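You operate a simulated robot arm through the tools that you are given. There is no shell and no other tool.

The job below is to be done with a simulated robot arm. You get a single attempt, and the scene is never put back.

JOB
Put things in order on the top of the harness bench. At the end: the grey spreader is on the orange tray (marked "TRAY ONE"); the blue tie is in the purple tub; the purple pin tool stands where the purple hold tag stood; the purple hold tag stands on top of the cream filter; whatever was shut is shut again. Leave all else as you found it, and nothing knocked over.

It is judged by the outcome, as a careful person would: the job done as asked, and still so three seconds after it is handed in. It fails if anything else is knocked over, pushed out of place, dropped, spilled or broken.

ROBOT AND FRAMES
A 6-joint arm with a two-finger gripper, fixed in place. Base frame: the origin is at the foot of the arm, x ahead of it, y to its left, z up; the work surface is at about z = 800. Units: mm, degrees, N and s.
With the tool pointing down near the work surface it reaches from about 100 to 700 mm from the base axis. Its first joint turns from -66.0 to 66.0 degrees. Payload 2.45 kg.
The tool frame sits at the grasp point between the pads (the TCP): z along the fingers, y along the line on which they close. The tips reach 30 mm beyond it. The gripper opens to 106 mm. The gripper's body begins 79 mm behind the TCP.
Orientation is told as [roll, pitch, yaw] about the base's x, y, z axes, in that order, counted from this pose: with the fingers straight down and closing along the base's y, the tool's x points along the base's -x, its y along +y and its z along -z.

CONTROLS
- The arm moves only by the tool arm_command. Its arguments are lists of equal length, an entry for each row: "slide": the shift along the tool's x, y, z in mm, a list of three; "delta_rot": the turn, a rotation vector about the tool's x, y, z in degrees, a list of three; "grip": the opening, from 0 (shut) to 1 (fully open). In form: {"slide": [[dx, dy, dz], ...], "delta_rot": [[rx, ry, rz], ...], "grip": [grip, ...]}. A call has 1 to 20 rows; each row is the pose to reach, as a shift and turn from the pose commanded when the call began, along the tool's axes at that moment. Rows are played at 5 a second. More than 50 mm and 8.6 degrees between two rows, or a gripper value outside its range, and nothing of the call is played. Where a pose cannot be reached the arm comes as near as it can. A force on the tool above 40 N (or 10 N above the force at the start of the call, whichever is more), or a blocked arm, ends the call early, and 0.2 s more pass. Each finger travels about 153 mm/s and halts on what it meets, pressing with about 34 N; the grip force reading is that of the motor and also rises with nothing between the fingers. The clock runs only during rows and for 0.2 s after the last one: add rows that repeat a pose to give the fingers time. The reply holds the time, the measured pose of the TCP, the force on the tool along the base axes, the opening and the grip force, in the units named above and with some noise, with the torque about the TCP (base axes, N m) and any sound that the robot's microphone picked up.
- Cameras (640 x 400 px; columns grow to the right, rows downward): "scene" is fixed at [57.8, 418.9, 1397]; the picture's right is [-0.66, -0.75, 0.00], its down [-0.53, 0.46, -0.71] and it looks along [0.54, -0.47, -0.70] (base axes); focal length 283 px, centre (320, 200). "wrist" rides on the gripper at [76, -2, -106] in the tool frame; the picture's right is [0.02, 1.00, 0.00], its down [-0.78, 0.02, -0.62] and it looks along [-0.62, 0.01, 0.78] (tool axes); focal length 247 px, centre (320, 200). There is no depth. A picture from a camera that has moved, and an enlarged one, comes with that camera's place and axes in the base frame and with its lens. The place of the scene camera against the robot may be out by one fixed shift of up to 18 mm in any direction.
- snapshot(camera): a new picture of that camera. It takes no simulated time.
- enlarge(camera, box): a new picture of the part [left, top, right, bottom] of that camera's present view, enlarged. It takes no simulated time.
- finish_job(): hands the job in; it is judged then, once.

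Nothing tells you positions but the pictures and the camera data. Unless the task says otherwise, let go and move clear before handing in.

The tools are called after ">>>" as a command line: name --argument value ..., lists and objects as JSON in quotes. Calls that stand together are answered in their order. arm_command: Moves the arm, as the interface text tells. Its arguments: {"type":"object","properties":{"slide":{"type":"array","items":{"type":"array","items":{"type":"number"}}},"delta_rot":{"type":"array","items":{"type":"array","items":{"type":"number"}}},"grip":{"type":"array","items":{"type":"number"}}},"required":["slide","delta_rot","grip"]} The other tools are called the same way: snapshot (camera) takes a picture; enlarge (camera, box) takes an enlarged picture of a part of a camera's view; finish_job () hands the job in.

At the start:

```text
time_s: 0.0
ee_pos: [404.3, -132.8, 1104.7]
orientation: [-0.1, -0.1, 0.0]
wrist_force: [-0.2, -0.2, -0.4]
ft_torque: [0.02, -0.02, 0.01]
grip_width: 105.9
grasp_force: 0.0
```

scene: 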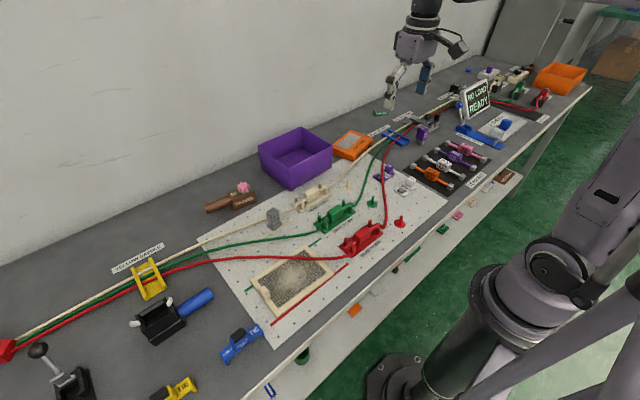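
wrist: 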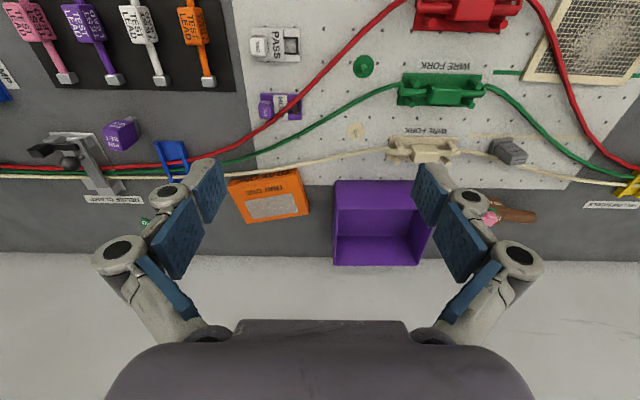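

I see a harness bench with wires, forks, a purple tub, an orange tray and several tools. I'll enlarge parts of both views to identify the spreader, tie, pin tool, hold tag and filter.

>>> enlarge --camera "scene" --box '[180, 120, 340, 220]'

>>> enlarge --camera "scene" --box '[320, 100, 480, 200]'

>>> enlarge --camera "scene" --box '[440, 50, 600, 150]'

>>> enlarge --camera "scene" --box '[200, 200, 360, 300]'

>>> enlarge --camera "scene" --box '[0, 230, 280, 400]'

>>> enlarge --camera "wrist" --box '[0, 80, 320, 280]'

>>> enlarge --camera "wrist" --box '[320, 80, 640, 280]'

>>> enlarge --camera "wrist" --box '[0, 0, 320, 200]'

```text
4.00 times, centred on (260, 170) of scene
camera zoom: at [57.8, 418.9, 1397.0], right [-0.66, -0.75, 0.0], down [-0.53, 0.46, -0.71], along [0.54, -0.47, -0.7], focal length 1134 px, centre (560, 320)
```

zoom: 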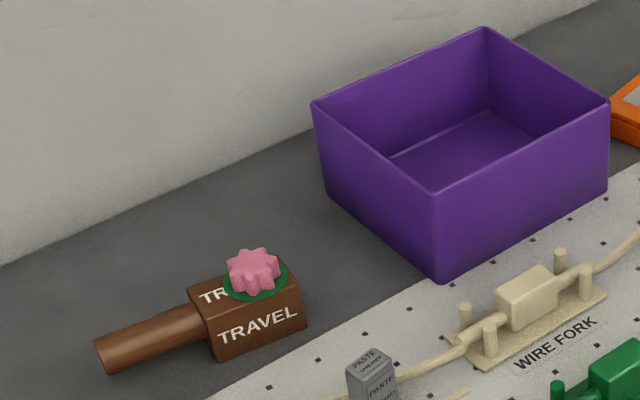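

```text
4.00 times, centred on (400, 150) of scene
camera zoom: at [57.8, 418.9, 1397.0], right [-0.66, -0.75, 0.0], down [-0.53, 0.46, -0.71], along [0.54, -0.47, -0.7], focal length 1134 px, centre (0, 400)
```

zoom: 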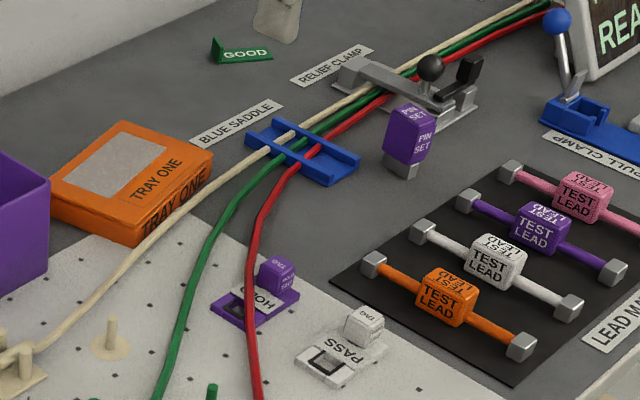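

```text
4.00 times, centred on (520, 100) of scene
camera zoom: at [57.8, 418.9, 1397.0], right [-0.66, -0.75, 0.0], down [-0.53, 0.46, -0.71], along [0.54, -0.47, -0.7], focal length 1134 px, centre (-480, 600)
```

zoom: 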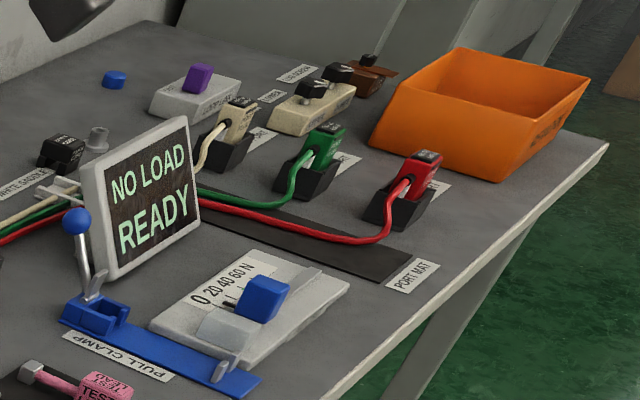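

```text
4.00 times, centred on (280, 250) of scene
camera zoom: at [57.8, 418.9, 1397.0], right [-0.66, -0.75, 0.0], down [-0.53, 0.46, -0.71], along [0.54, -0.47, -0.7], focal length 1134 px, centre (480, 0)
```

zoom: 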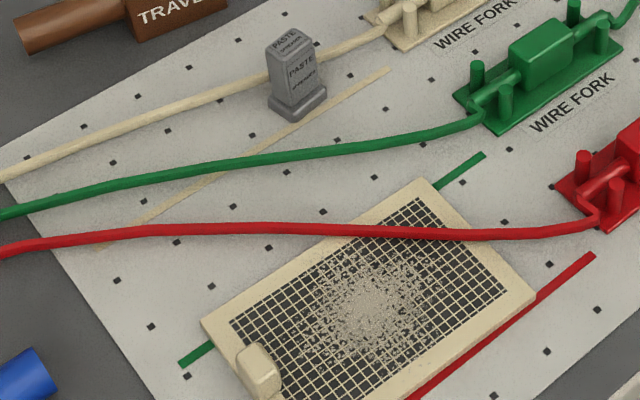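

```text
2.29 times, centred on (140, 315) of scene
camera zoom: at [57.8, 418.9, 1397.0], right [-0.66, -0.75, 0.0], down [-0.53, 0.46, -0.71], along [0.54, -0.47, -0.7], focal length 648 px, centre (731, -63)
```

zoom: 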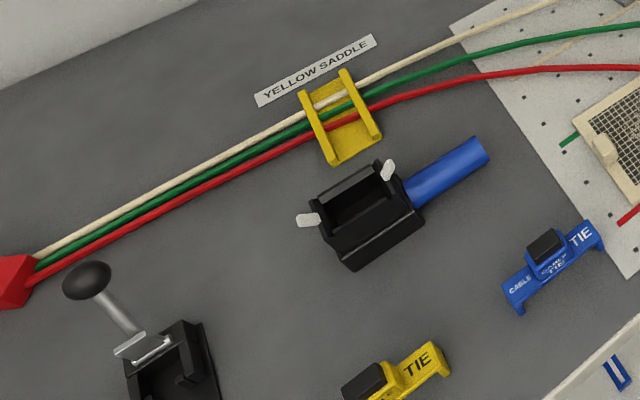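

```text
2.00 times, centred on (160, 180) of wrist
camera zoom: at [327.9, -135.6, 1211.4], right [-0.02, 1.0, 0.0], down [0.78, 0.02, 0.62], along [0.62, 0.01, -0.78], focal length 494 px, centre (640, 240)
```

zoom: 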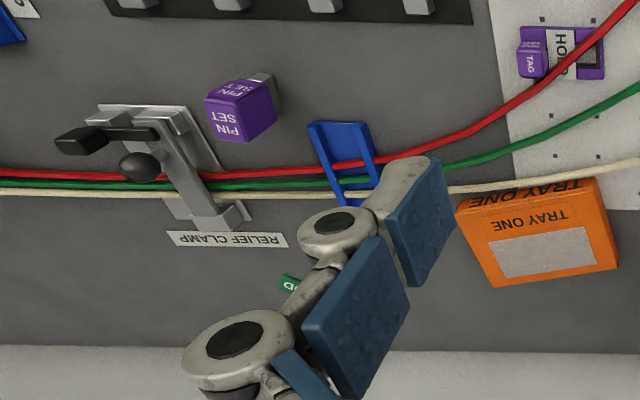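

```text
2.00 times, centred on (480, 180) of wrist
camera zoom: at [327.9, -135.6, 1211.4], right [-0.02, 1.0, 0.0], down [0.78, 0.02, 0.62], along [0.62, 0.01, -0.78], focal length 494 px, centre (0, 240)
```

zoom: 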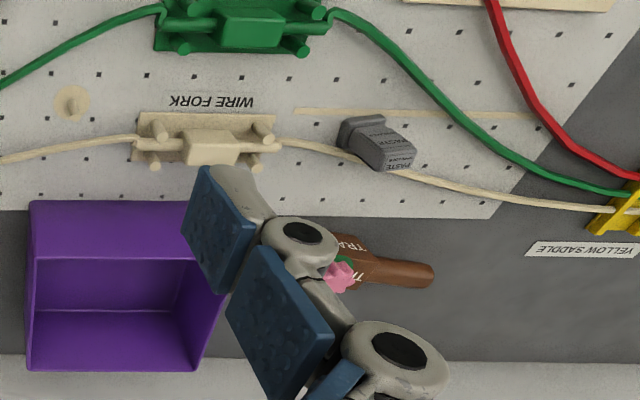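

```text
2.00 times, centred on (160, 100) of wrist
camera zoom: at [327.9, -135.6, 1211.4], right [-0.02, 1.0, 0.0], down [0.78, 0.02, 0.62], along [0.62, 0.01, -0.78], focal length 494 px, centre (640, 400)
```

zoom: 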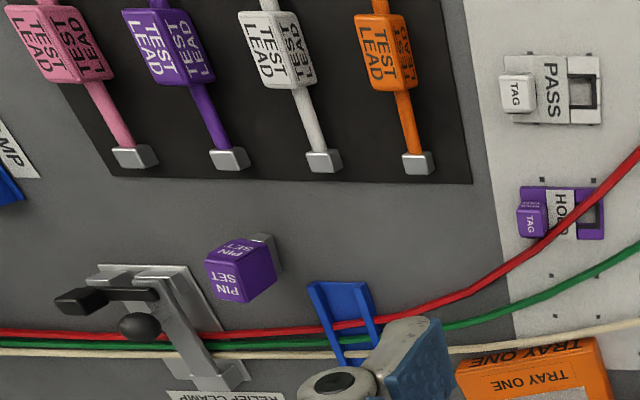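

The grey "paste spreader" stands on the board, the blue cable tie lies at the near edge, the purple "PIN SET" tool is near the relief clamp, and the purple "HOLD" tag is on the board by the red wire. I need to check the labels on the far side to be sure which item is the cream filter.

>>> enlarge --camera "scene" --box '[465, 55, 545, 105]'

>>> enlarge --camera "scene" --box '[430, 70, 510, 120]'

>>> enlarge --camera "scene" --box '[360, 150, 440, 200]'

>>> enlarge --camera "scene" --box '[240, 240, 360, 315]'

>>> enlarge --camera "scene" --box '[200, 300, 300, 362]'

>>> enlarge --camera "scene" --box '[380, 105, 460, 155]'

>>> enlarge --camera "scene" --box '[280, 140, 440, 240]'

>>> enlarge --camera "scene" --box '[240, 195, 320, 245]'

```text
8.00 times, centred on (505, 80) of scene
camera zoom: at [57.8, 418.9, 1397.0], right [-0.66, -0.75, 0.0], down [-0.53, 0.46, -0.71], along [0.54, -0.47, -0.7], focal length 2267 px, centre (-1160, 1160)
```

zoom: 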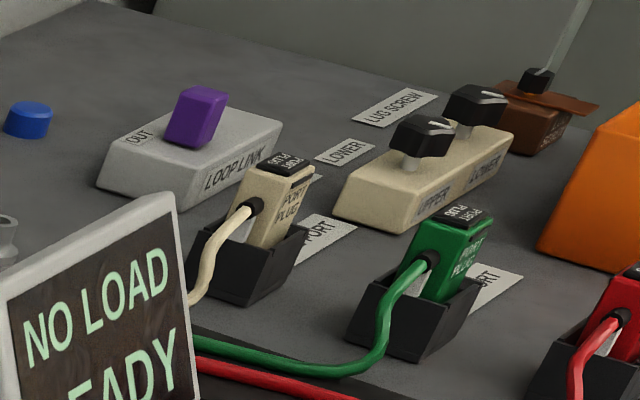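

```text
8.00 times, centred on (470, 95) of scene
camera zoom: at [57.8, 418.9, 1397.0], right [-0.66, -0.75, 0.0], down [-0.53, 0.46, -0.71], along [0.54, -0.47, -0.7], focal length 2267 px, centre (-880, 1040)
```

zoom: 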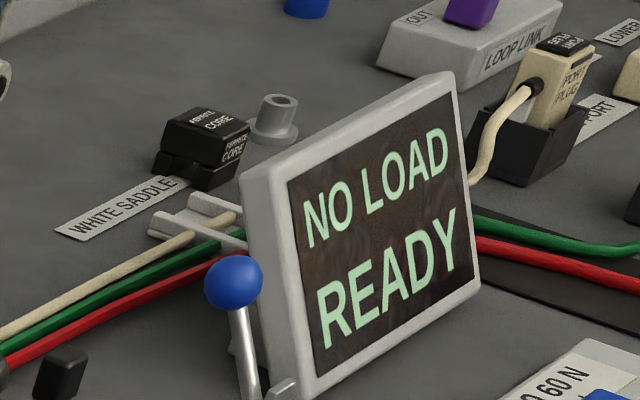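

```text
8.00 times, centred on (400, 175) of scene
camera zoom: at [57.8, 418.9, 1397.0], right [-0.66, -0.75, 0.0], down [-0.53, 0.46, -0.71], along [0.54, -0.47, -0.7], focal length 2267 px, centre (-320, 400)
```

zoom: 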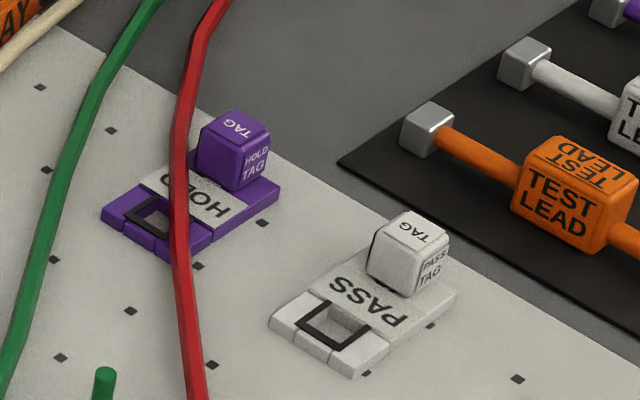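

```text
5.33 times, centred on (300, 278) of scene
camera zoom: at [57.8, 418.9, 1397.0], right [-0.66, -0.75, 0.0], down [-0.53, 0.46, -0.71], along [0.54, -0.47, -0.7], focal length 1511 px, centre (427, -213)
```

zoom: 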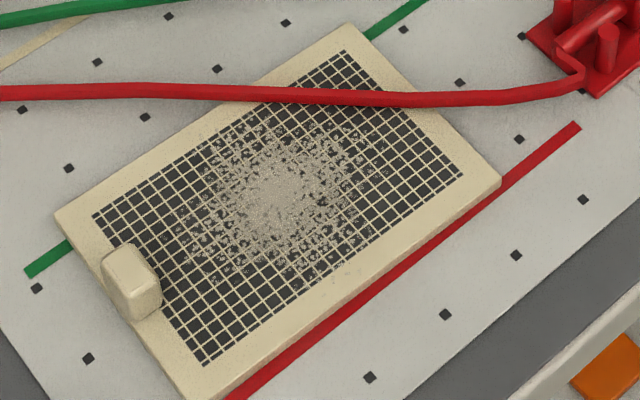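

```text
6.40 times, centred on (250, 331) of scene
camera zoom: at [57.8, 418.9, 1397.0], right [-0.66, -0.75, 0.0], down [-0.53, 0.46, -0.71], along [0.54, -0.47, -0.7], focal length 1814 px, centre (768, -638)
```

zoom: 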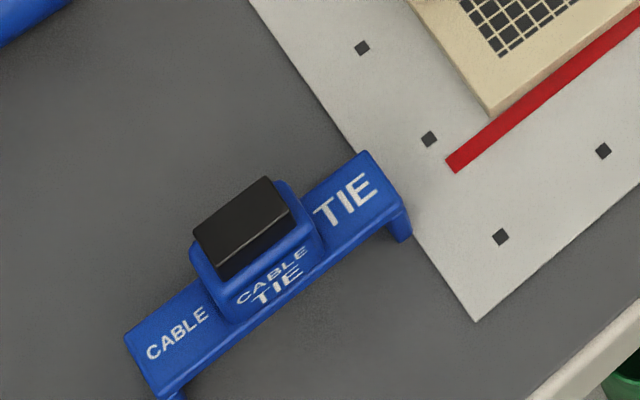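

```text
8.00 times, centred on (420, 130) of scene
camera zoom: at [57.8, 418.9, 1397.0], right [-0.66, -0.75, 0.0], down [-0.53, 0.46, -0.71], along [0.54, -0.47, -0.7], focal length 2267 px, centre (-480, 760)
```

zoom: 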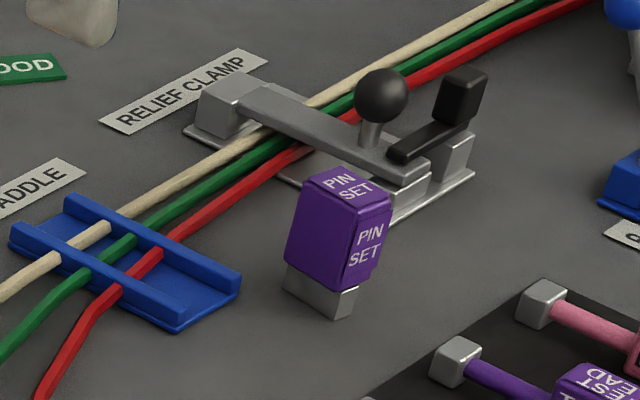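

```text
4.00 times, centred on (360, 190) of scene
camera zoom: at [57.8, 418.9, 1397.0], right [-0.66, -0.75, 0.0], down [-0.53, 0.46, -0.71], along [0.54, -0.47, -0.7], focal length 1134 px, centre (160, 240)
```

zoom: 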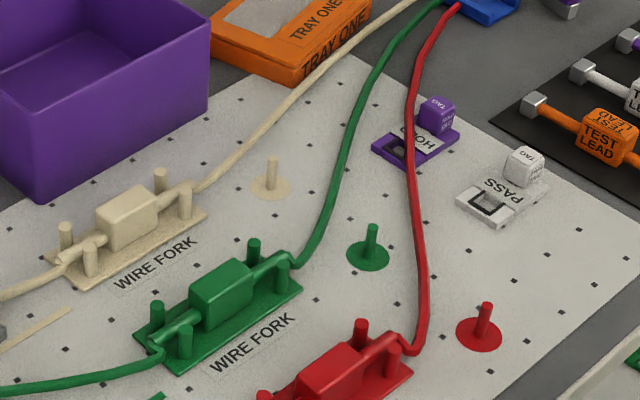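

```text
8.00 times, centred on (280, 220) of scene
camera zoom: at [57.8, 418.9, 1397.0], right [-0.66, -0.75, 0.0], down [-0.53, 0.46, -0.71], along [0.54, -0.47, -0.7], focal length 2267 px, centre (640, 40)
```

zoom: 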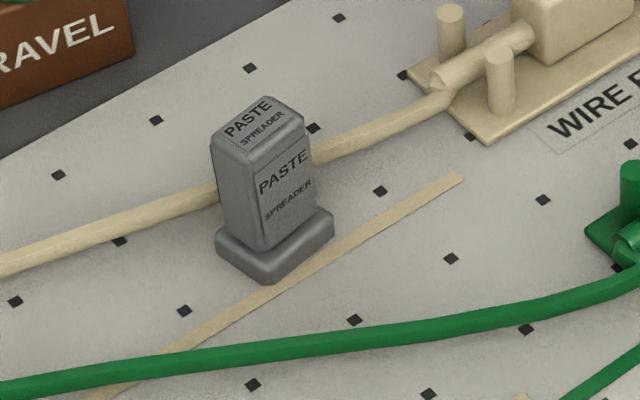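

I take the hold tag to be near (459,-199), the pin tool near (492,-455), the spreader near (523,190), the tie near (314,400), the filter near (356,251) and the tray near (645,-238). I'll move in for a closer look at the hold tag first.

>>> arm_command --slide '[[6, -13, 37], [12, -26, 74], [18, -40, 111], [24, -53, 148], [28, -66, 180], [28, -66, 180]]' --delta_rot '[[0, 0, 0], [0, 0, 0], [0, 0, 0], [0, 0, 0], [0, 0, 0], [0, 0, 0]]' --grip '[1, 1, 1, 1, 1, 1]'

>>> snapshot --camera "wrist"

>>> enlarge --camera "wrist" --box '[220, 60, 420, 185]'

```text
time_s: 1.4
ee_pos: [376.7, -199.5, 925.7]
orientation: [-0.1, -0.2, 0.0]
wrist_force: [-0.6, 0.6, 0.2]
ft_torque: [-0.01, 0.01, -0.03]
grip_width: 106.1
grasp_force: 0.0
```

```text
taken
camera wrist: at [300.7, -201.9, 1031.4], right [-0.02, 1.0, 0.0], down [0.78, 0.02, 0.62], along [0.62, 0.01, -0.78], focal length 247 px, centre (320, 200)
```

wrist: 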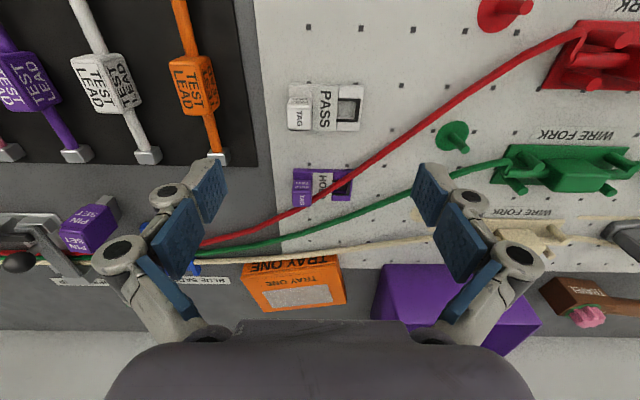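

```text
3.20 times, centred on (320, 122) of wrist
camera zoom: at [300.7, -201.9, 1031.4], right [-0.02, 1.0, 0.0], down [0.78, 0.02, 0.62], along [0.62, 0.01, -0.78], focal length 790 px, centre (320, 448)
```

zoom: 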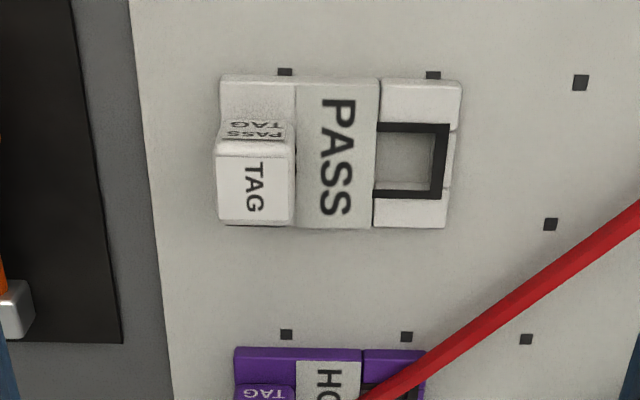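

The hold tag is just ahead with the red wire running above one corner of it. I'll enlarge it to see size, the wire's height and how it sits.

>>> enlarge --camera "wrist" --box '[270, 150, 390, 225]'

>>> enlarge --camera "wrist" --box '[210, 230, 370, 330]'

>>> enlarge --camera "wrist" --box '[0, 180, 160, 280]'

```text
5.33 times, centred on (330, 188) of wrist
camera zoom: at [300.7, -201.9, 1031.4], right [-0.02, 1.0, 0.0], down [0.78, 0.02, 0.62], along [0.62, 0.01, -0.78], focal length 1317 px, centre (267, 267)
```

zoom: 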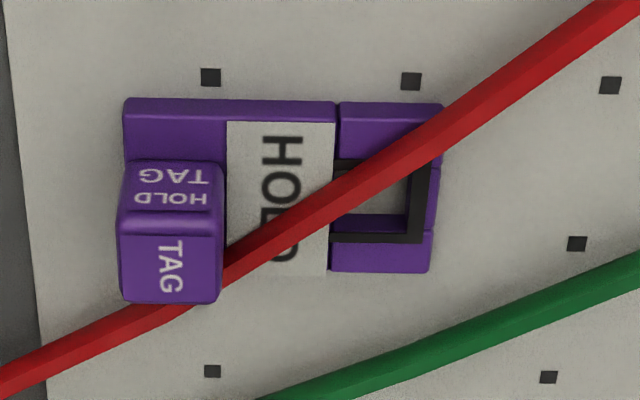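

```text
4.00 times, centred on (290, 280) of wrist
camera zoom: at [300.7, -201.9, 1031.4], right [-0.02, 1.0, 0.0], down [0.78, 0.02, 0.62], along [0.62, 0.01, -0.78], focal length 988 px, centre (440, -120)
```

zoom: 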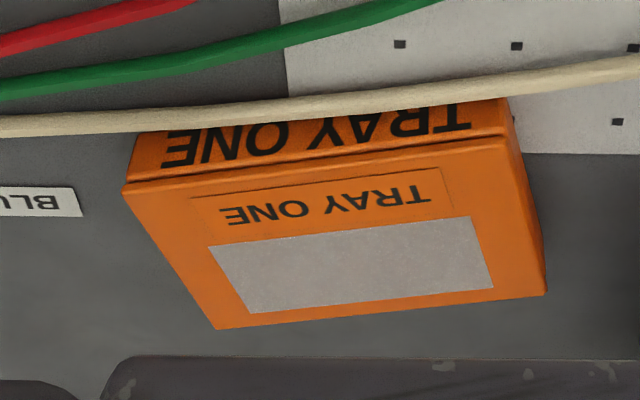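

```text
4.00 times, centred on (80, 230) of wrist
camera zoom: at [300.7, -201.9, 1031.4], right [-0.02, 1.0, 0.0], down [0.78, 0.02, 0.62], along [0.62, 0.01, -0.78], focal length 988 px, centre (1280, 80)
```

zoom: 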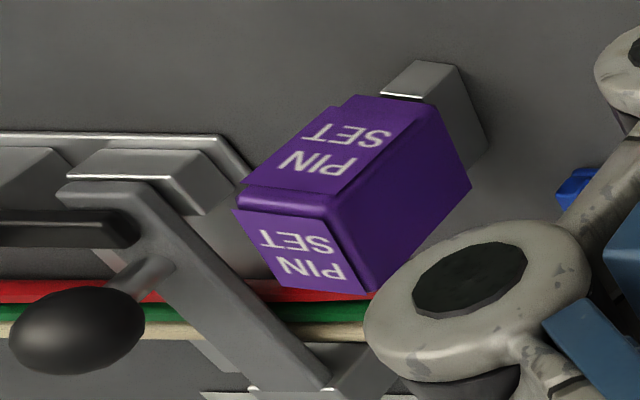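

The hold tag is a ~62×40 mm plate (centre about (460,-197)) with a ~21 mm block at (462,-219), and the red wire crosses just above it. I'll tilt the wrist for a low-angle view to judge the gap between wire and plate.

>>> arm_command --slide '[[9, 0, 16], [18, 0, 32], [27, 0, 48], [36, 0, 62], [36, 0, 62]]' --delta_rot '[[0, -7.5, 0], [0, -15, 0], [0, -22.5, 0], [0, -30, 0], [0, -30, 0]]' --grip '[1, 1, 1, 1, 1]'

>>> snapshot --camera "wrist"

```text
time_s: 2.6
ee_pos: [340.8, -200.3, 863.2]
orientation: [-0.1, -30.2, 0.1]
wrist_force: [-0.2, 0.3, 0.9]
ft_torque: [-0.01, -0.01, -0.03]
grip_width: 106.0
grasp_force: 0.0
```

```text
taken
camera wrist: at [221.3, -202.6, 916.7], right [-0.02, 1.0, -0.01], down [0.36, 0.02, 0.93], along [0.93, 0.01, -0.36], focal length 247 px, centre (320, 200)
```

wrist: 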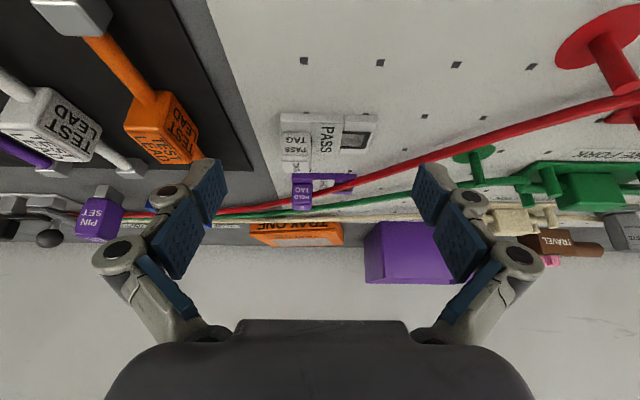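

>>> enlarge --camera "wrist" --box '[280, 165, 360, 215]'

>>> enlarge --camera "wrist" --box '[240, 200, 360, 275]'

>>> enlarge --camera "wrist" --box '[0, 170, 160, 270]'

>>> enlarge --camera "wrist" --box '[480, 150, 640, 250]'

```text
8.00 times, centred on (320, 190) of wrist
camera zoom: at [221.3, -202.6, 916.7], right [-0.02, 1.0, -0.01], down [0.36, 0.02, 0.93], along [0.93, 0.01, -0.36], focal length 1976 px, centre (320, 280)
```

zoom: 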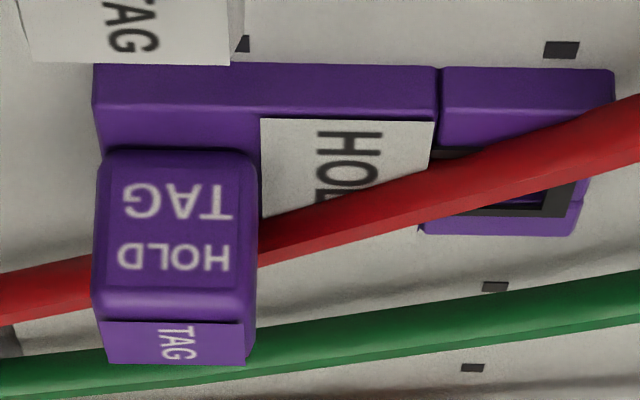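

```text
5.33 times, centred on (300, 238) of wrist
camera zoom: at [221.3, -202.6, 916.7], right [-0.02, 1.0, -0.01], down [0.36, 0.02, 0.93], along [0.93, 0.01, -0.36], focal length 1317 px, centre (427, 0)
```

zoom: 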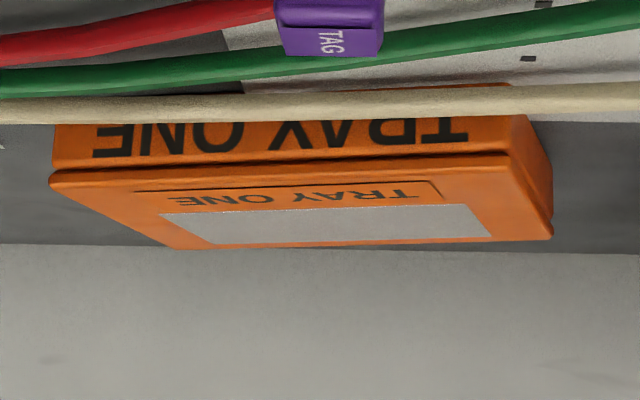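

```text
4.00 times, centred on (80, 220) of wrist
camera zoom: at [221.3, -202.6, 916.7], right [-0.02, 1.0, -0.01], down [0.36, 0.02, 0.93], along [0.93, 0.01, -0.36], focal length 988 px, centre (1280, 120)
```

zoom: 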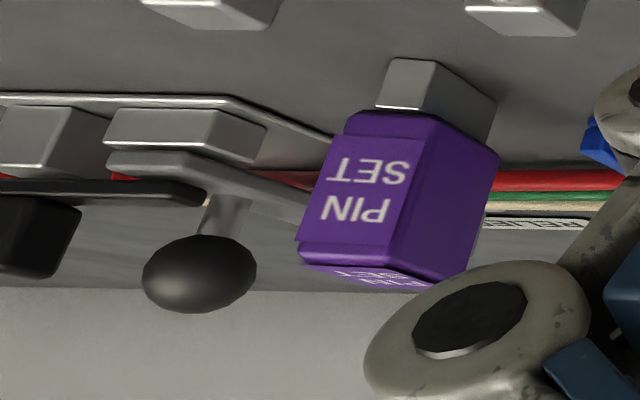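

```text
4.00 times, centred on (560, 200) of wrist
camera zoom: at [221.3, -202.6, 916.7], right [-0.02, 1.0, -0.01], down [0.36, 0.02, 0.93], along [0.93, 0.01, -0.36], focal length 988 px, centre (-640, 200)
```

zoom: 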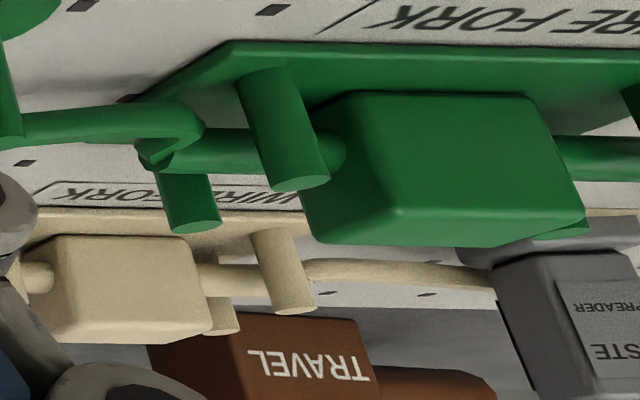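

The red wire lies essentially at plate height over the tag's far corner, so the tag must be slid out towards the base before lifting. Before grasping, I'll look at the filter to choose a clear spot for the tag.

>>> arm_command --slide '[[0, 0, -25], [0, 0, -50], [0, 0, -75], [0.6, 0, -100.6], [0.6, 44, -100.6], [0.6, 88, -100.6], [0.6, 132, -100.6], [0.6, 176, -100.6], [0.6, 220, -100.6], [0.6, 264, -100.6], [0.6, 308, -100.6], [0.6, 352, -100.6], [0.6, 396, -100.6], [0.6, 440, -100.6], [0.6, 440, -100.6]]' --delta_rot '[[0, 7.5, 0], [0, 15, 0], [0, 22.5, 0], [0, 30, 0], [0, 30, 0], [0, 30, 0], [0, 30, 0], [0, 30, 0], [0, 30, 0], [0, 30, 0], [0, 30, 0], [0, 30, 0], [0, 30, 0], [0, 30, 0], [0, 30, 0]]' --grip '[1, 1, 1, 1, 1, 1, 1, 1, 1, 1, 1, 1, 1, 1, 1]'

>>> snapshot --camera "wrist"

>>> enlarge --camera "wrist" --box '[240, 60, 440, 185]'

>>> enlarge --camera "wrist" --box '[480, 60, 640, 160]'

```text
time_s: 5.8
ee_pos: [290.4, 240.2, 950.2]
orientation: [-0.1, -0.1, 0.0]
wrist_force: [-0.9, -0.2, 1.5]
ft_torque: [0.05, -0.01, -0.03]
grip_width: 106.2
grasp_force: 0.2
```

```text
taken
camera wrist: at [213.8, 238.2, 1055.7], right [-0.02, 1.0, 0.0], down [0.78, 0.02, 0.62], along [0.62, 0.01, -0.78], focal length 247 px, centre (320, 200)
```

wrist: 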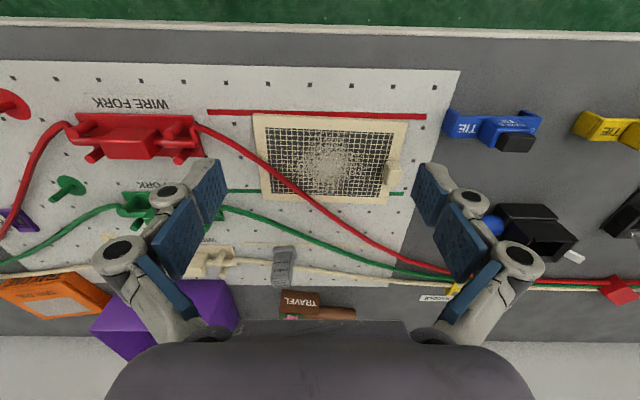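

```text
3.20 times, centred on (340, 122) of wrist
camera zoom: at [213.8, 238.2, 1055.7], right [-0.02, 1.0, 0.0], down [0.78, 0.02, 0.62], along [0.62, 0.01, -0.78], focal length 790 px, centre (256, 448)
```

zoom: 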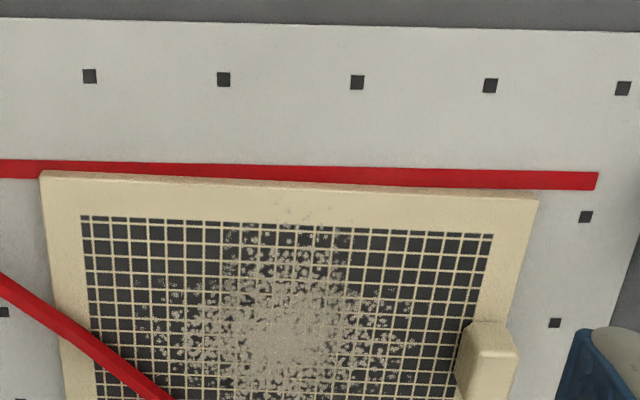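

```text
4.00 times, centred on (560, 110) of wrist
camera zoom: at [213.8, 238.2, 1055.7], right [-0.02, 1.0, 0.0], down [0.78, 0.02, 0.62], along [0.62, 0.01, -0.78], focal length 988 px, centre (-640, 560)
```

zoom: 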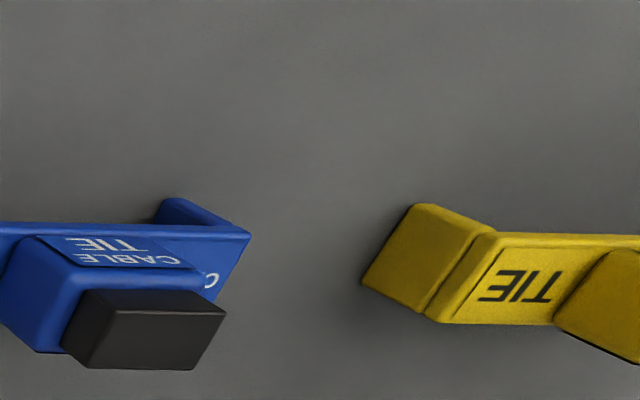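

The filter occupies roughly x 303–410, y 170–328, with the wire crossing only its far left corner, so a spot near (345,262) is free for the tag. I'll shift left to look at the blue tie while I'm here.

>>> arm_command --slide '[[10, 40, 0], [20, 80, 0], [30, 120, 0], [40, 150, 0], [40, 150, 0]]' --delta_rot '[[0, 0, 0], [0, 0, 0], [0, 0, 0], [0, 0, 0], [0, 0, 0]]' --grip '[1, 1, 1, 1, 1]'

>>> snapshot --camera "wrist"

>>> enlarge --camera "wrist" --box '[240, 80, 400, 180]'

>>> enlarge --camera "wrist" --box '[80, 80, 240, 180]'

```text
time_s: 7.0
ee_pos: [249.5, 391.1, 948.4]
orientation: [-0.1, -0.1, 0.0]
wrist_force: [0.1, -0.3, 0.4]
ft_torque: [0.02, -0.02, 0.03]
grip_width: 106.1
grasp_force: 0.0
```

```text
taken
camera wrist: at [173.2, 388.5, 1054.2], right [-0.02, 1.0, 0.0], down [0.78, 0.02, 0.62], along [0.62, 0.01, -0.78], focal length 247 px, centre (320, 200)
```

wrist: 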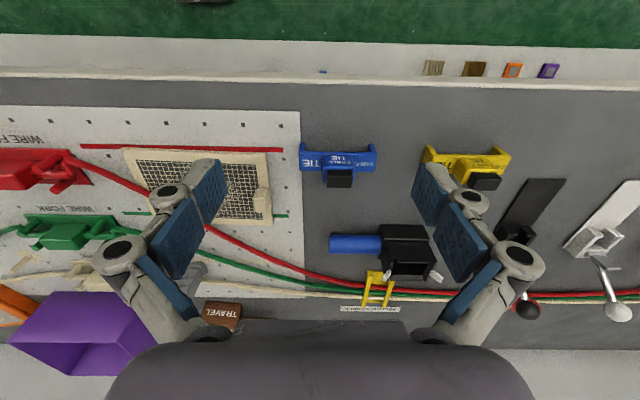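

```text
4.00 times, centred on (320, 130) of wrist
camera zoom: at [173.2, 388.5, 1054.2], right [-0.02, 1.0, 0.0], down [0.78, 0.02, 0.62], along [0.62, 0.01, -0.78], focal length 988 px, centre (320, 480)
```

zoom: 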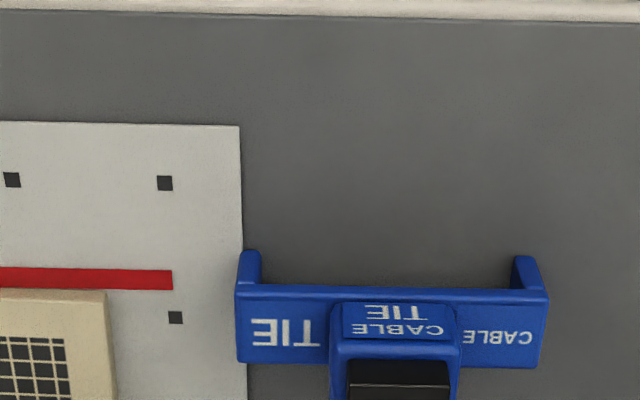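

```text
4.00 times, centred on (160, 130) of wrist
camera zoom: at [173.2, 388.5, 1054.2], right [-0.02, 1.0, 0.0], down [0.78, 0.02, 0.62], along [0.62, 0.01, -0.78], focal length 988 px, centre (960, 480)
```

zoom: 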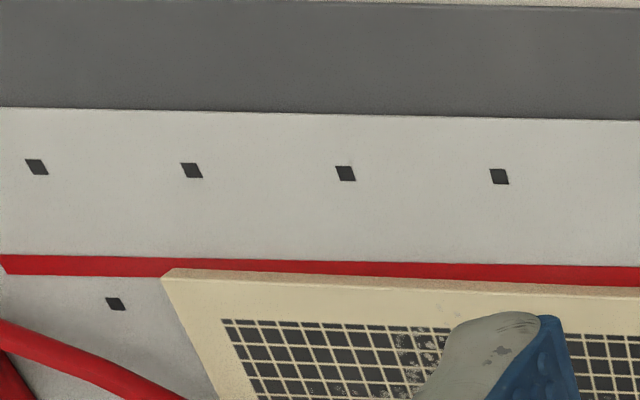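

The blue tie is directly ahead. I'll enlarge it to measure its handle.

>>> enlarge --camera "wrist" --box '[290, 137, 386, 197]'

>>> enlarge --camera "scene" --box '[216, 310, 264, 370]'

```text
6.67 times, centred on (338, 167) of wrist
camera zoom: at [173.2, 388.5, 1054.2], right [-0.02, 1.0, 0.0], down [0.78, 0.02, 0.62], along [0.62, 0.01, -0.78], focal length 1646 px, centre (200, 420)
```

zoom: 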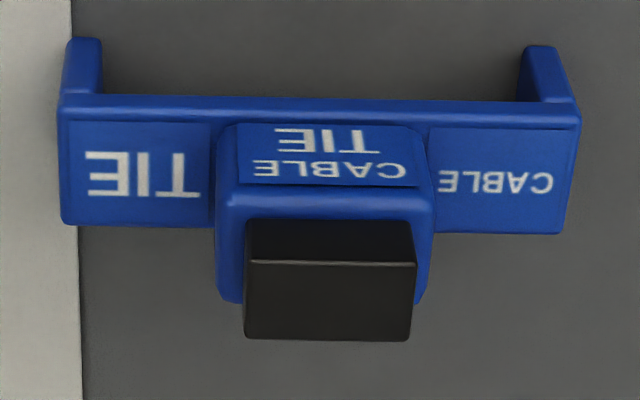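

```text
6.67 times, centred on (240, 340) of scene
camera zoom: at [57.8, 418.9, 1397.0], right [-0.66, -0.75, 0.0], down [-0.53, 0.46, -0.71], along [0.54, -0.47, -0.7], focal length 1889 px, centre (853, -733)
```

zoom: 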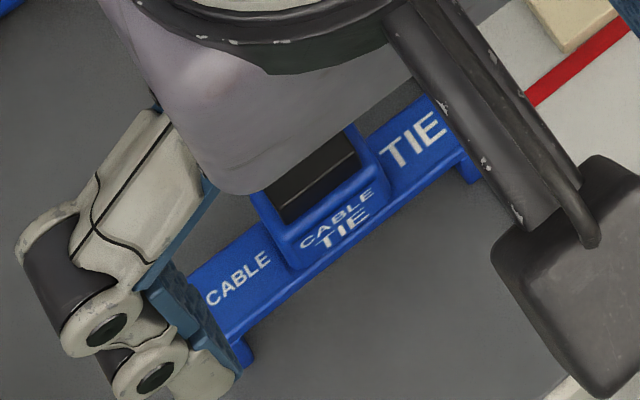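

The tie is a bridge about 86 mm long with a handle block centred near (306,409), 31 mm wide along y. Next I'll look at the grey spreader closely.

>>> arm_command --slide '[[-30, -33, 0], [-60, -66, 0], [-90, -99, 0], [-120, -132, 0], [-150, -165, 0], [-180, -198, 0], [-180, -198, 0]]' --delta_rot '[[0, 0, 0], [0, 0, 0], [0, 0, 0], [0, 0, 0], [0, 0, 0], [0, 0, 0], [0, 0, 0]]' --grip '[1, 1, 1, 1, 1, 1, 1]'

>>> snapshot --camera "wrist"

>>> enlarge --camera "wrist" --box '[260, 130, 388, 210]'

```text
time_s: 8.6
ee_pos: [431.5, 193.2, 949.3]
orientation: [-0.1, -0.1, 0.0]
wrist_force: [0.1, -0.4, -0.1]
ft_torque: [0.0, 0.03, 0.01]
grip_width: 106.0
grasp_force: 0.1
```

```text
taken
camera wrist: at [353.4, 190.6, 1056.3], right [-0.02, 1.0, 0.0], down [0.78, 0.02, 0.62], along [0.62, 0.01, -0.78], focal length 247 px, centre (320, 200)
```

wrist: 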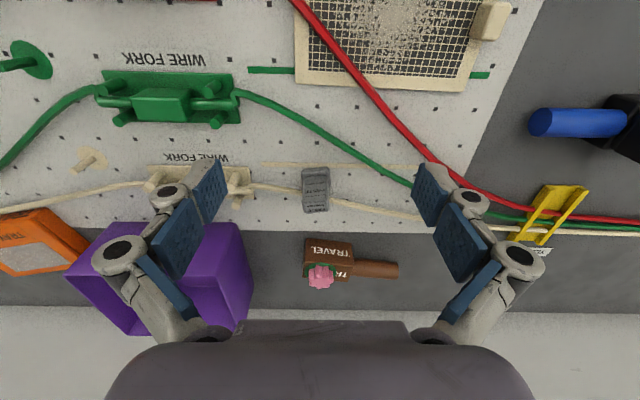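

```text
5.00 times, centred on (324, 170) of wrist
camera zoom: at [353.4, 190.6, 1056.3], right [-0.02, 1.0, 0.0], down [0.78, 0.02, 0.62], along [0.62, 0.01, -0.78], focal length 1235 px, centre (300, 350)
```

zoom: 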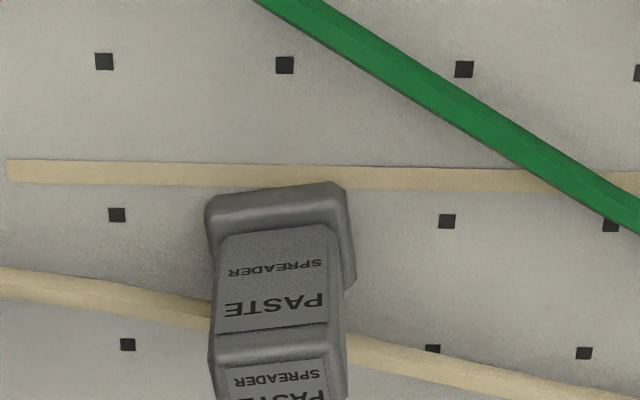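

The spreader stands just in front of the cream wire. I'll enlarge further to measure its top and the clearances.

>>> enlarge --camera "wrist" --box '[276, 158, 356, 218]'

>>> enlarge --camera "wrist" --box '[60, 180, 260, 340]'

```text
6.67 times, centred on (316, 188) of wrist
camera zoom: at [353.4, 190.6, 1056.3], right [-0.02, 1.0, 0.0], down [0.78, 0.02, 0.62], along [0.62, 0.01, -0.78], focal length 1646 px, centre (347, 280)
```

zoom: 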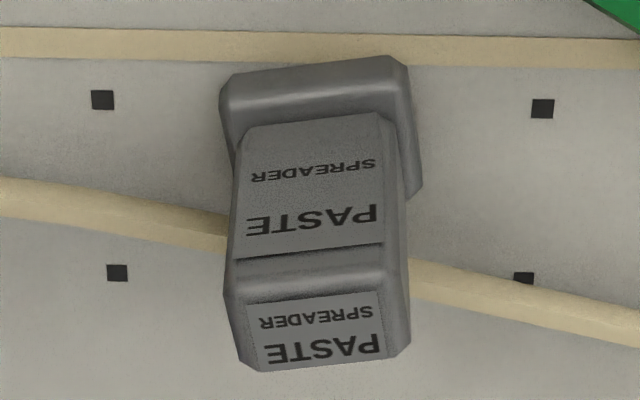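

```text
2.50 times, centred on (160, 260) of wrist
camera zoom: at [353.4, 190.6, 1056.3], right [-0.02, 1.0, 0.0], down [0.78, 0.02, 0.62], along [0.62, 0.01, -0.78], focal length 617 px, centre (720, 50)
```

zoom: 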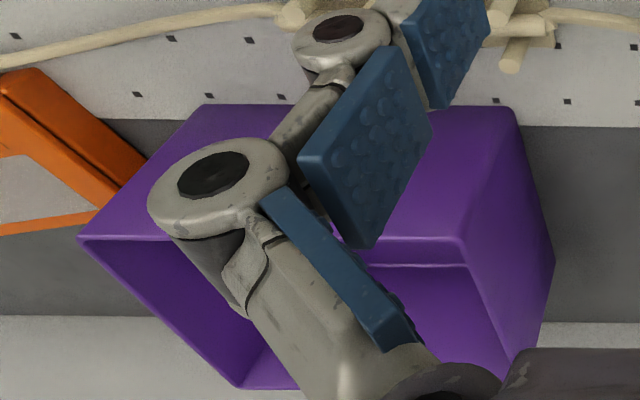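

The spreader's body is about 25×17 mm, centred near (521,188), yawed about 14° and standing to z≈856. Now I'll go above the hold tag's block with the gripper narrowed, descending in stages.

>>> arm_command --slide '[[-2, -41, 3], [-4, -82, 6], [-6, -123, 9], [-8, -164, 12], [-10, -205, 15], [-13, -246, 18], [-15, -287, 21], [-17, -328, 24], [-19, -369, 27], [-21.5, -411, 29], [-21.5, -411, 29]]' --delta_rot '[[0, 0, 0], [0, 0, 0], [0, 0, 0], [0, 0, 0], [0, 0, 0], [0, 0, 0], [0, 0, 0], [0, 0, 0], [0, 0, 0], [0, 0, 0], [0, 0, 0]]' --grip '[1, 0.9, 0.8, 0.7, 0.6, 0.5, 0.4, 0.3, 0.27, 0.27, 0.27]'

>>> snapshot --camera "wrist"

```text
time_s: 11.0
ee_pos: [451.3, -219.4, 921.3]
orientation: [-0.1, -0.1, -0.1]
wrist_force: [-0.3, -1.0, -1.3]
ft_torque: [0.01, -0.01, 0.01]
grip_width: 28.6
grasp_force: 0.0
```

```text
taken
camera wrist: at [374.4, -221.6, 1027.3], right [-0.02, 1.0, 0.0], down [0.78, 0.02, 0.62], along [0.62, 0.01, -0.78], focal length 247 px, centre (320, 200)
```

wrist: 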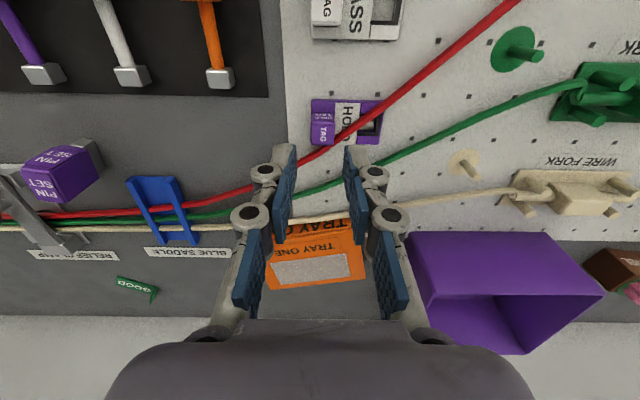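

The gripper is above and slightly short of the tag block. I'll enlarge to confirm the block's position against the fingers before going down.

>>> enlarge --camera "wrist" --box '[290, 85, 402, 155]'

>>> enlarge --camera "scene" --box '[340, 120, 440, 200]'

```text
5.71 times, centred on (346, 120) of wrist
camera zoom: at [374.4, -221.6, 1027.3], right [-0.02, 1.0, 0.0], down [0.78, 0.02, 0.62], along [0.62, 0.01, -0.78], focal length 1411 px, centre (171, 657)
```

zoom: 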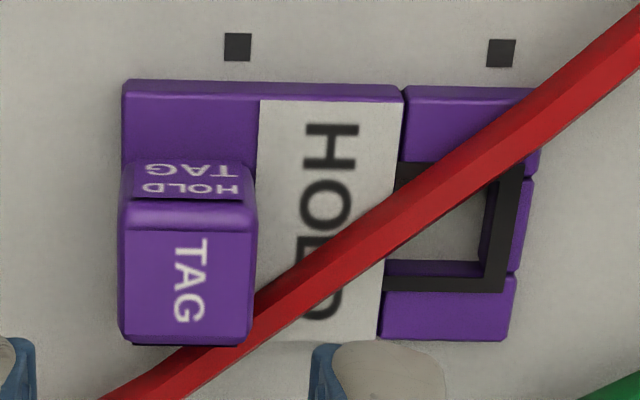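

```text
5.00 times, centred on (390, 160) of scene
camera zoom: at [57.8, 418.9, 1397.0], right [-0.66, -0.75, 0.0], down [-0.53, 0.46, -0.71], along [0.54, -0.47, -0.7], focal length 1417 px, centre (-30, 400)
```

zoom: 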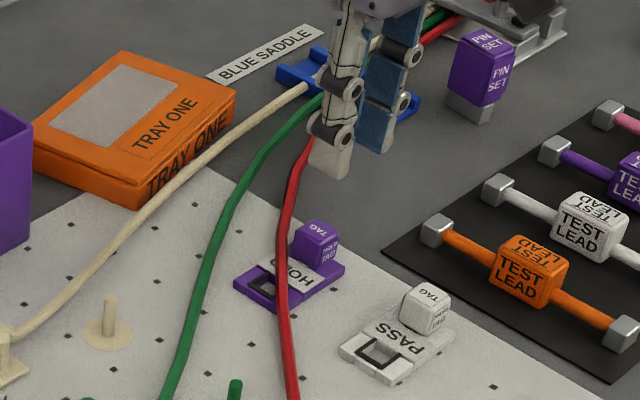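

The block spans x 450–468, y −228 to −208 with its top at about z 832; the fingers straddle it with a slight offset. I'll descend to tips at about z 818, above the wire, and close.

>>> arm_command --slide '[[-1, 1, 20], [-2, 2, 40], [-2, 2, 58], [-2, 2, 68], [-2, 2, 73], [-2, 2, 73]]' --delta_rot '[[0, 0, 0], [0, 0, 0], [0, 0, 0], [0, 0, 0], [0, 0, 0], [0, 0, 0]]' --grip '[0.27, 0.27, 0.27, 0.27, 0.27, 0.27]'

>>> snapshot --camera "wrist"

>>> enlarge --camera "scene" --box '[360, 140, 440, 200]'

```text
time_s: 12.4
ee_pos: [453.9, -216.9, 847.0]
orientation: [0.0, -0.1, 0.0]
wrist_force: [-0.2, 0.4, -0.4]
ft_torque: [0.0, 0.01, 0.0]
grip_width: 28.6
grasp_force: 0.1
```

```text
taken
camera wrist: at [376.8, -219.0, 954.1], right [-0.02, 1.0, 0.0], down [0.78, 0.02, 0.62], along [0.62, 0.01, -0.78], focal length 247 px, centre (320, 200)
```

wrist: 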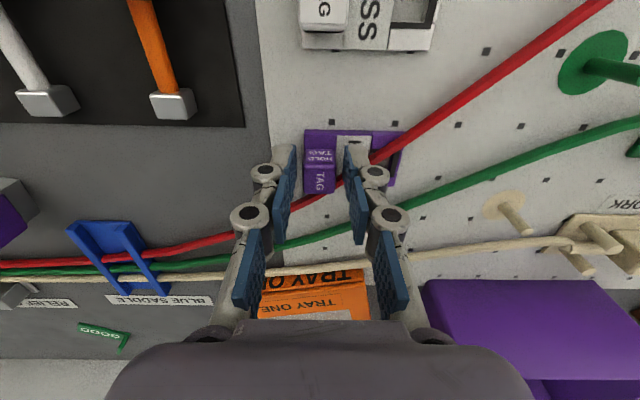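

```text
6.67 times, centred on (400, 170) of scene
camera zoom: at [57.8, 418.9, 1397.0], right [-0.66, -0.75, 0.0], down [-0.53, 0.46, -0.71], along [0.54, -0.47, -0.7], focal length 1889 px, centre (-213, 400)
```

zoom: 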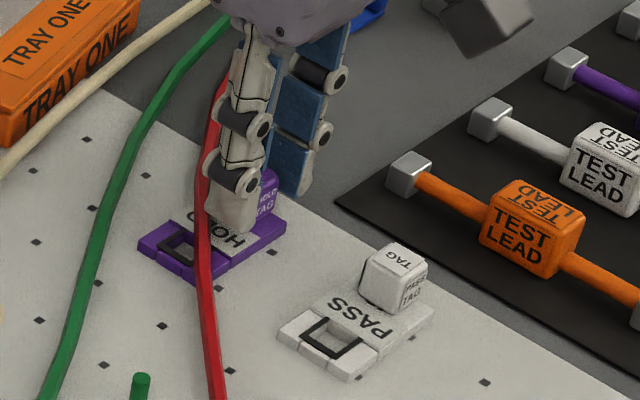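

>>> enlarge --camera "wrist" --box '[264, 125, 408, 215]'

>>> enlarge --camera "scene" --box '[376, 155, 408, 180]'

```text
4.44 times, centred on (336, 170) of wrist
camera zoom: at [376.8, -219.0, 954.1], right [-0.02, 1.0, 0.0], down [0.78, 0.02, 0.62], along [0.62, 0.01, -0.78], focal length 1098 px, centre (249, 333)
```

zoom: 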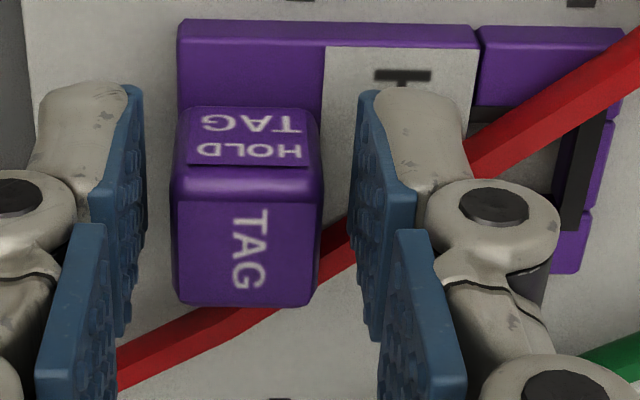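

```text
16.00 times, centred on (392, 168) of scene
camera zoom: at [57.8, 418.9, 1397.0], right [-0.66, -0.75, 0.0], down [-0.53, 0.46, -0.71], along [0.54, -0.47, -0.7], focal length 4534 px, centre (-832, 720)
```

zoom: 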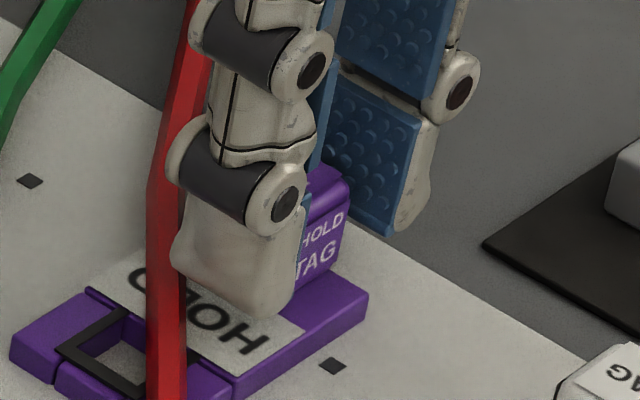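

The fingers straddle the block, above the wire. I'll close now.

>>> arm_command --slide '[[0, 0, 0], [0, 0, 0], [0, 0, 0]]' --delta_rot '[[0, 0, 0], [0, 0, 0], [0, 0, 0]]' --grip '[0.15, 0.1, 0.1]'

>>> enlarge --camera "wrist" --box '[264, 125, 408, 215]'

```text
time_s: 13.2
ee_pos: [453.8, -216.0, 846.5]
orientation: [-0.1, -0.1, -0.1]
wrist_force: [0.5, 0.0, 0.1]
ft_torque: [0.01, -0.04, 0.03]
grip_width: 19.2
grasp_force: 34.4
```

```text
4.44 times, centred on (336, 170) of wrist
camera zoom: at [376.8, -219.1, 954.3], right [-0.02, 1.0, 0.0], down [0.78, 0.02, 0.62], along [0.62, 0.01, -0.78], focal length 1098 px, centre (249, 333)
```

zoom: 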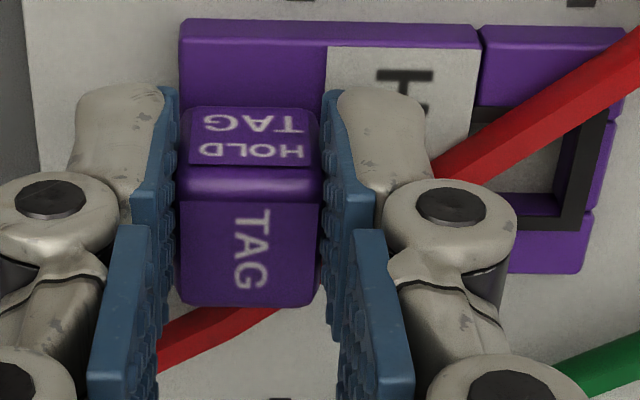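

The tag's block is gripped at 19 mm with no disturbance. I'll slide it flat on the board, away from the wire, toward (-x,-y).

>>> arm_command --slide '[[4, -2.5, 0], [8, -5, 0], [13, -8, 0], [18, -11, 0], [24, -14.5, 0], [30, -18, 0], [30, -18, 0]]' --delta_rot '[[0, 0, 0], [0, 0, 0], [0, 0, 0], [0, 0, 0], [0, 0, 0], [0, 0, 0], [0, 0, 0]]' --grip '[0.1, 0.1, 0.1, 0.1, 0.1, 0.1, 0.1]'

>>> snapshot --camera "wrist"

>>> enlarge --camera "wrist" --box '[264, 125, 408, 215]'

>>> enlarge --camera "scene" --box '[360, 140, 440, 200]'

```text
time_s: 14.8
ee_pos: [423.4, -235.5, 848.9]
orientation: [-0.2, 0.0, 0.0]
wrist_force: [0.5, -1.2, -0.1]
ft_torque: [0.03, 0.01, 0.03]
grip_width: 18.9
grasp_force: 34.2
```

```text
taken
camera wrist: at [347.0, -237.3, 954.5], right [-0.02, 1.0, 0.0], down [0.78, 0.02, 0.62], along [0.62, 0.01, -0.78], focal length 247 px, centre (320, 200)
```

wrist: 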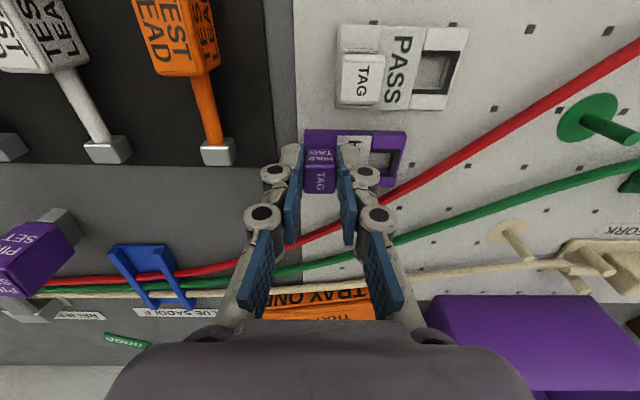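

```text
4.44 times, centred on (336, 170) of wrist
camera zoom: at [347.0, -237.3, 954.5], right [-0.02, 1.0, 0.0], down [0.78, 0.02, 0.62], along [0.62, 0.01, -0.78], focal length 1098 px, centre (249, 333)
```

zoom: 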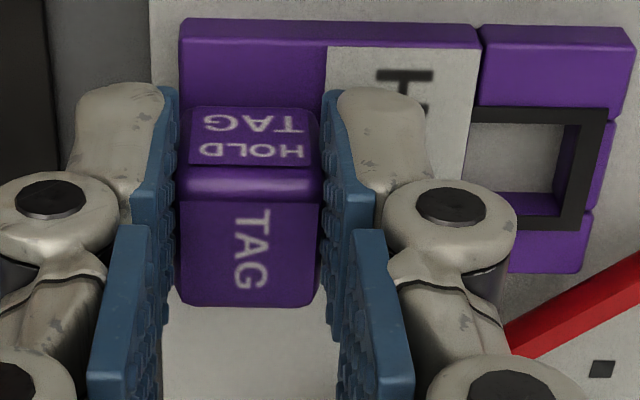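

```text
6.67 times, centred on (400, 170) of scene
camera zoom: at [57.8, 418.9, 1397.0], right [-0.66, -0.75, 0.0], down [-0.53, 0.46, -0.71], along [0.54, -0.47, -0.7], focal length 1889 px, centre (-213, 400)
```

zoom: 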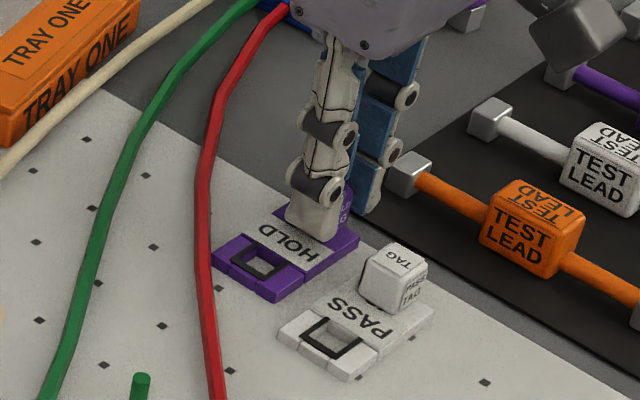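

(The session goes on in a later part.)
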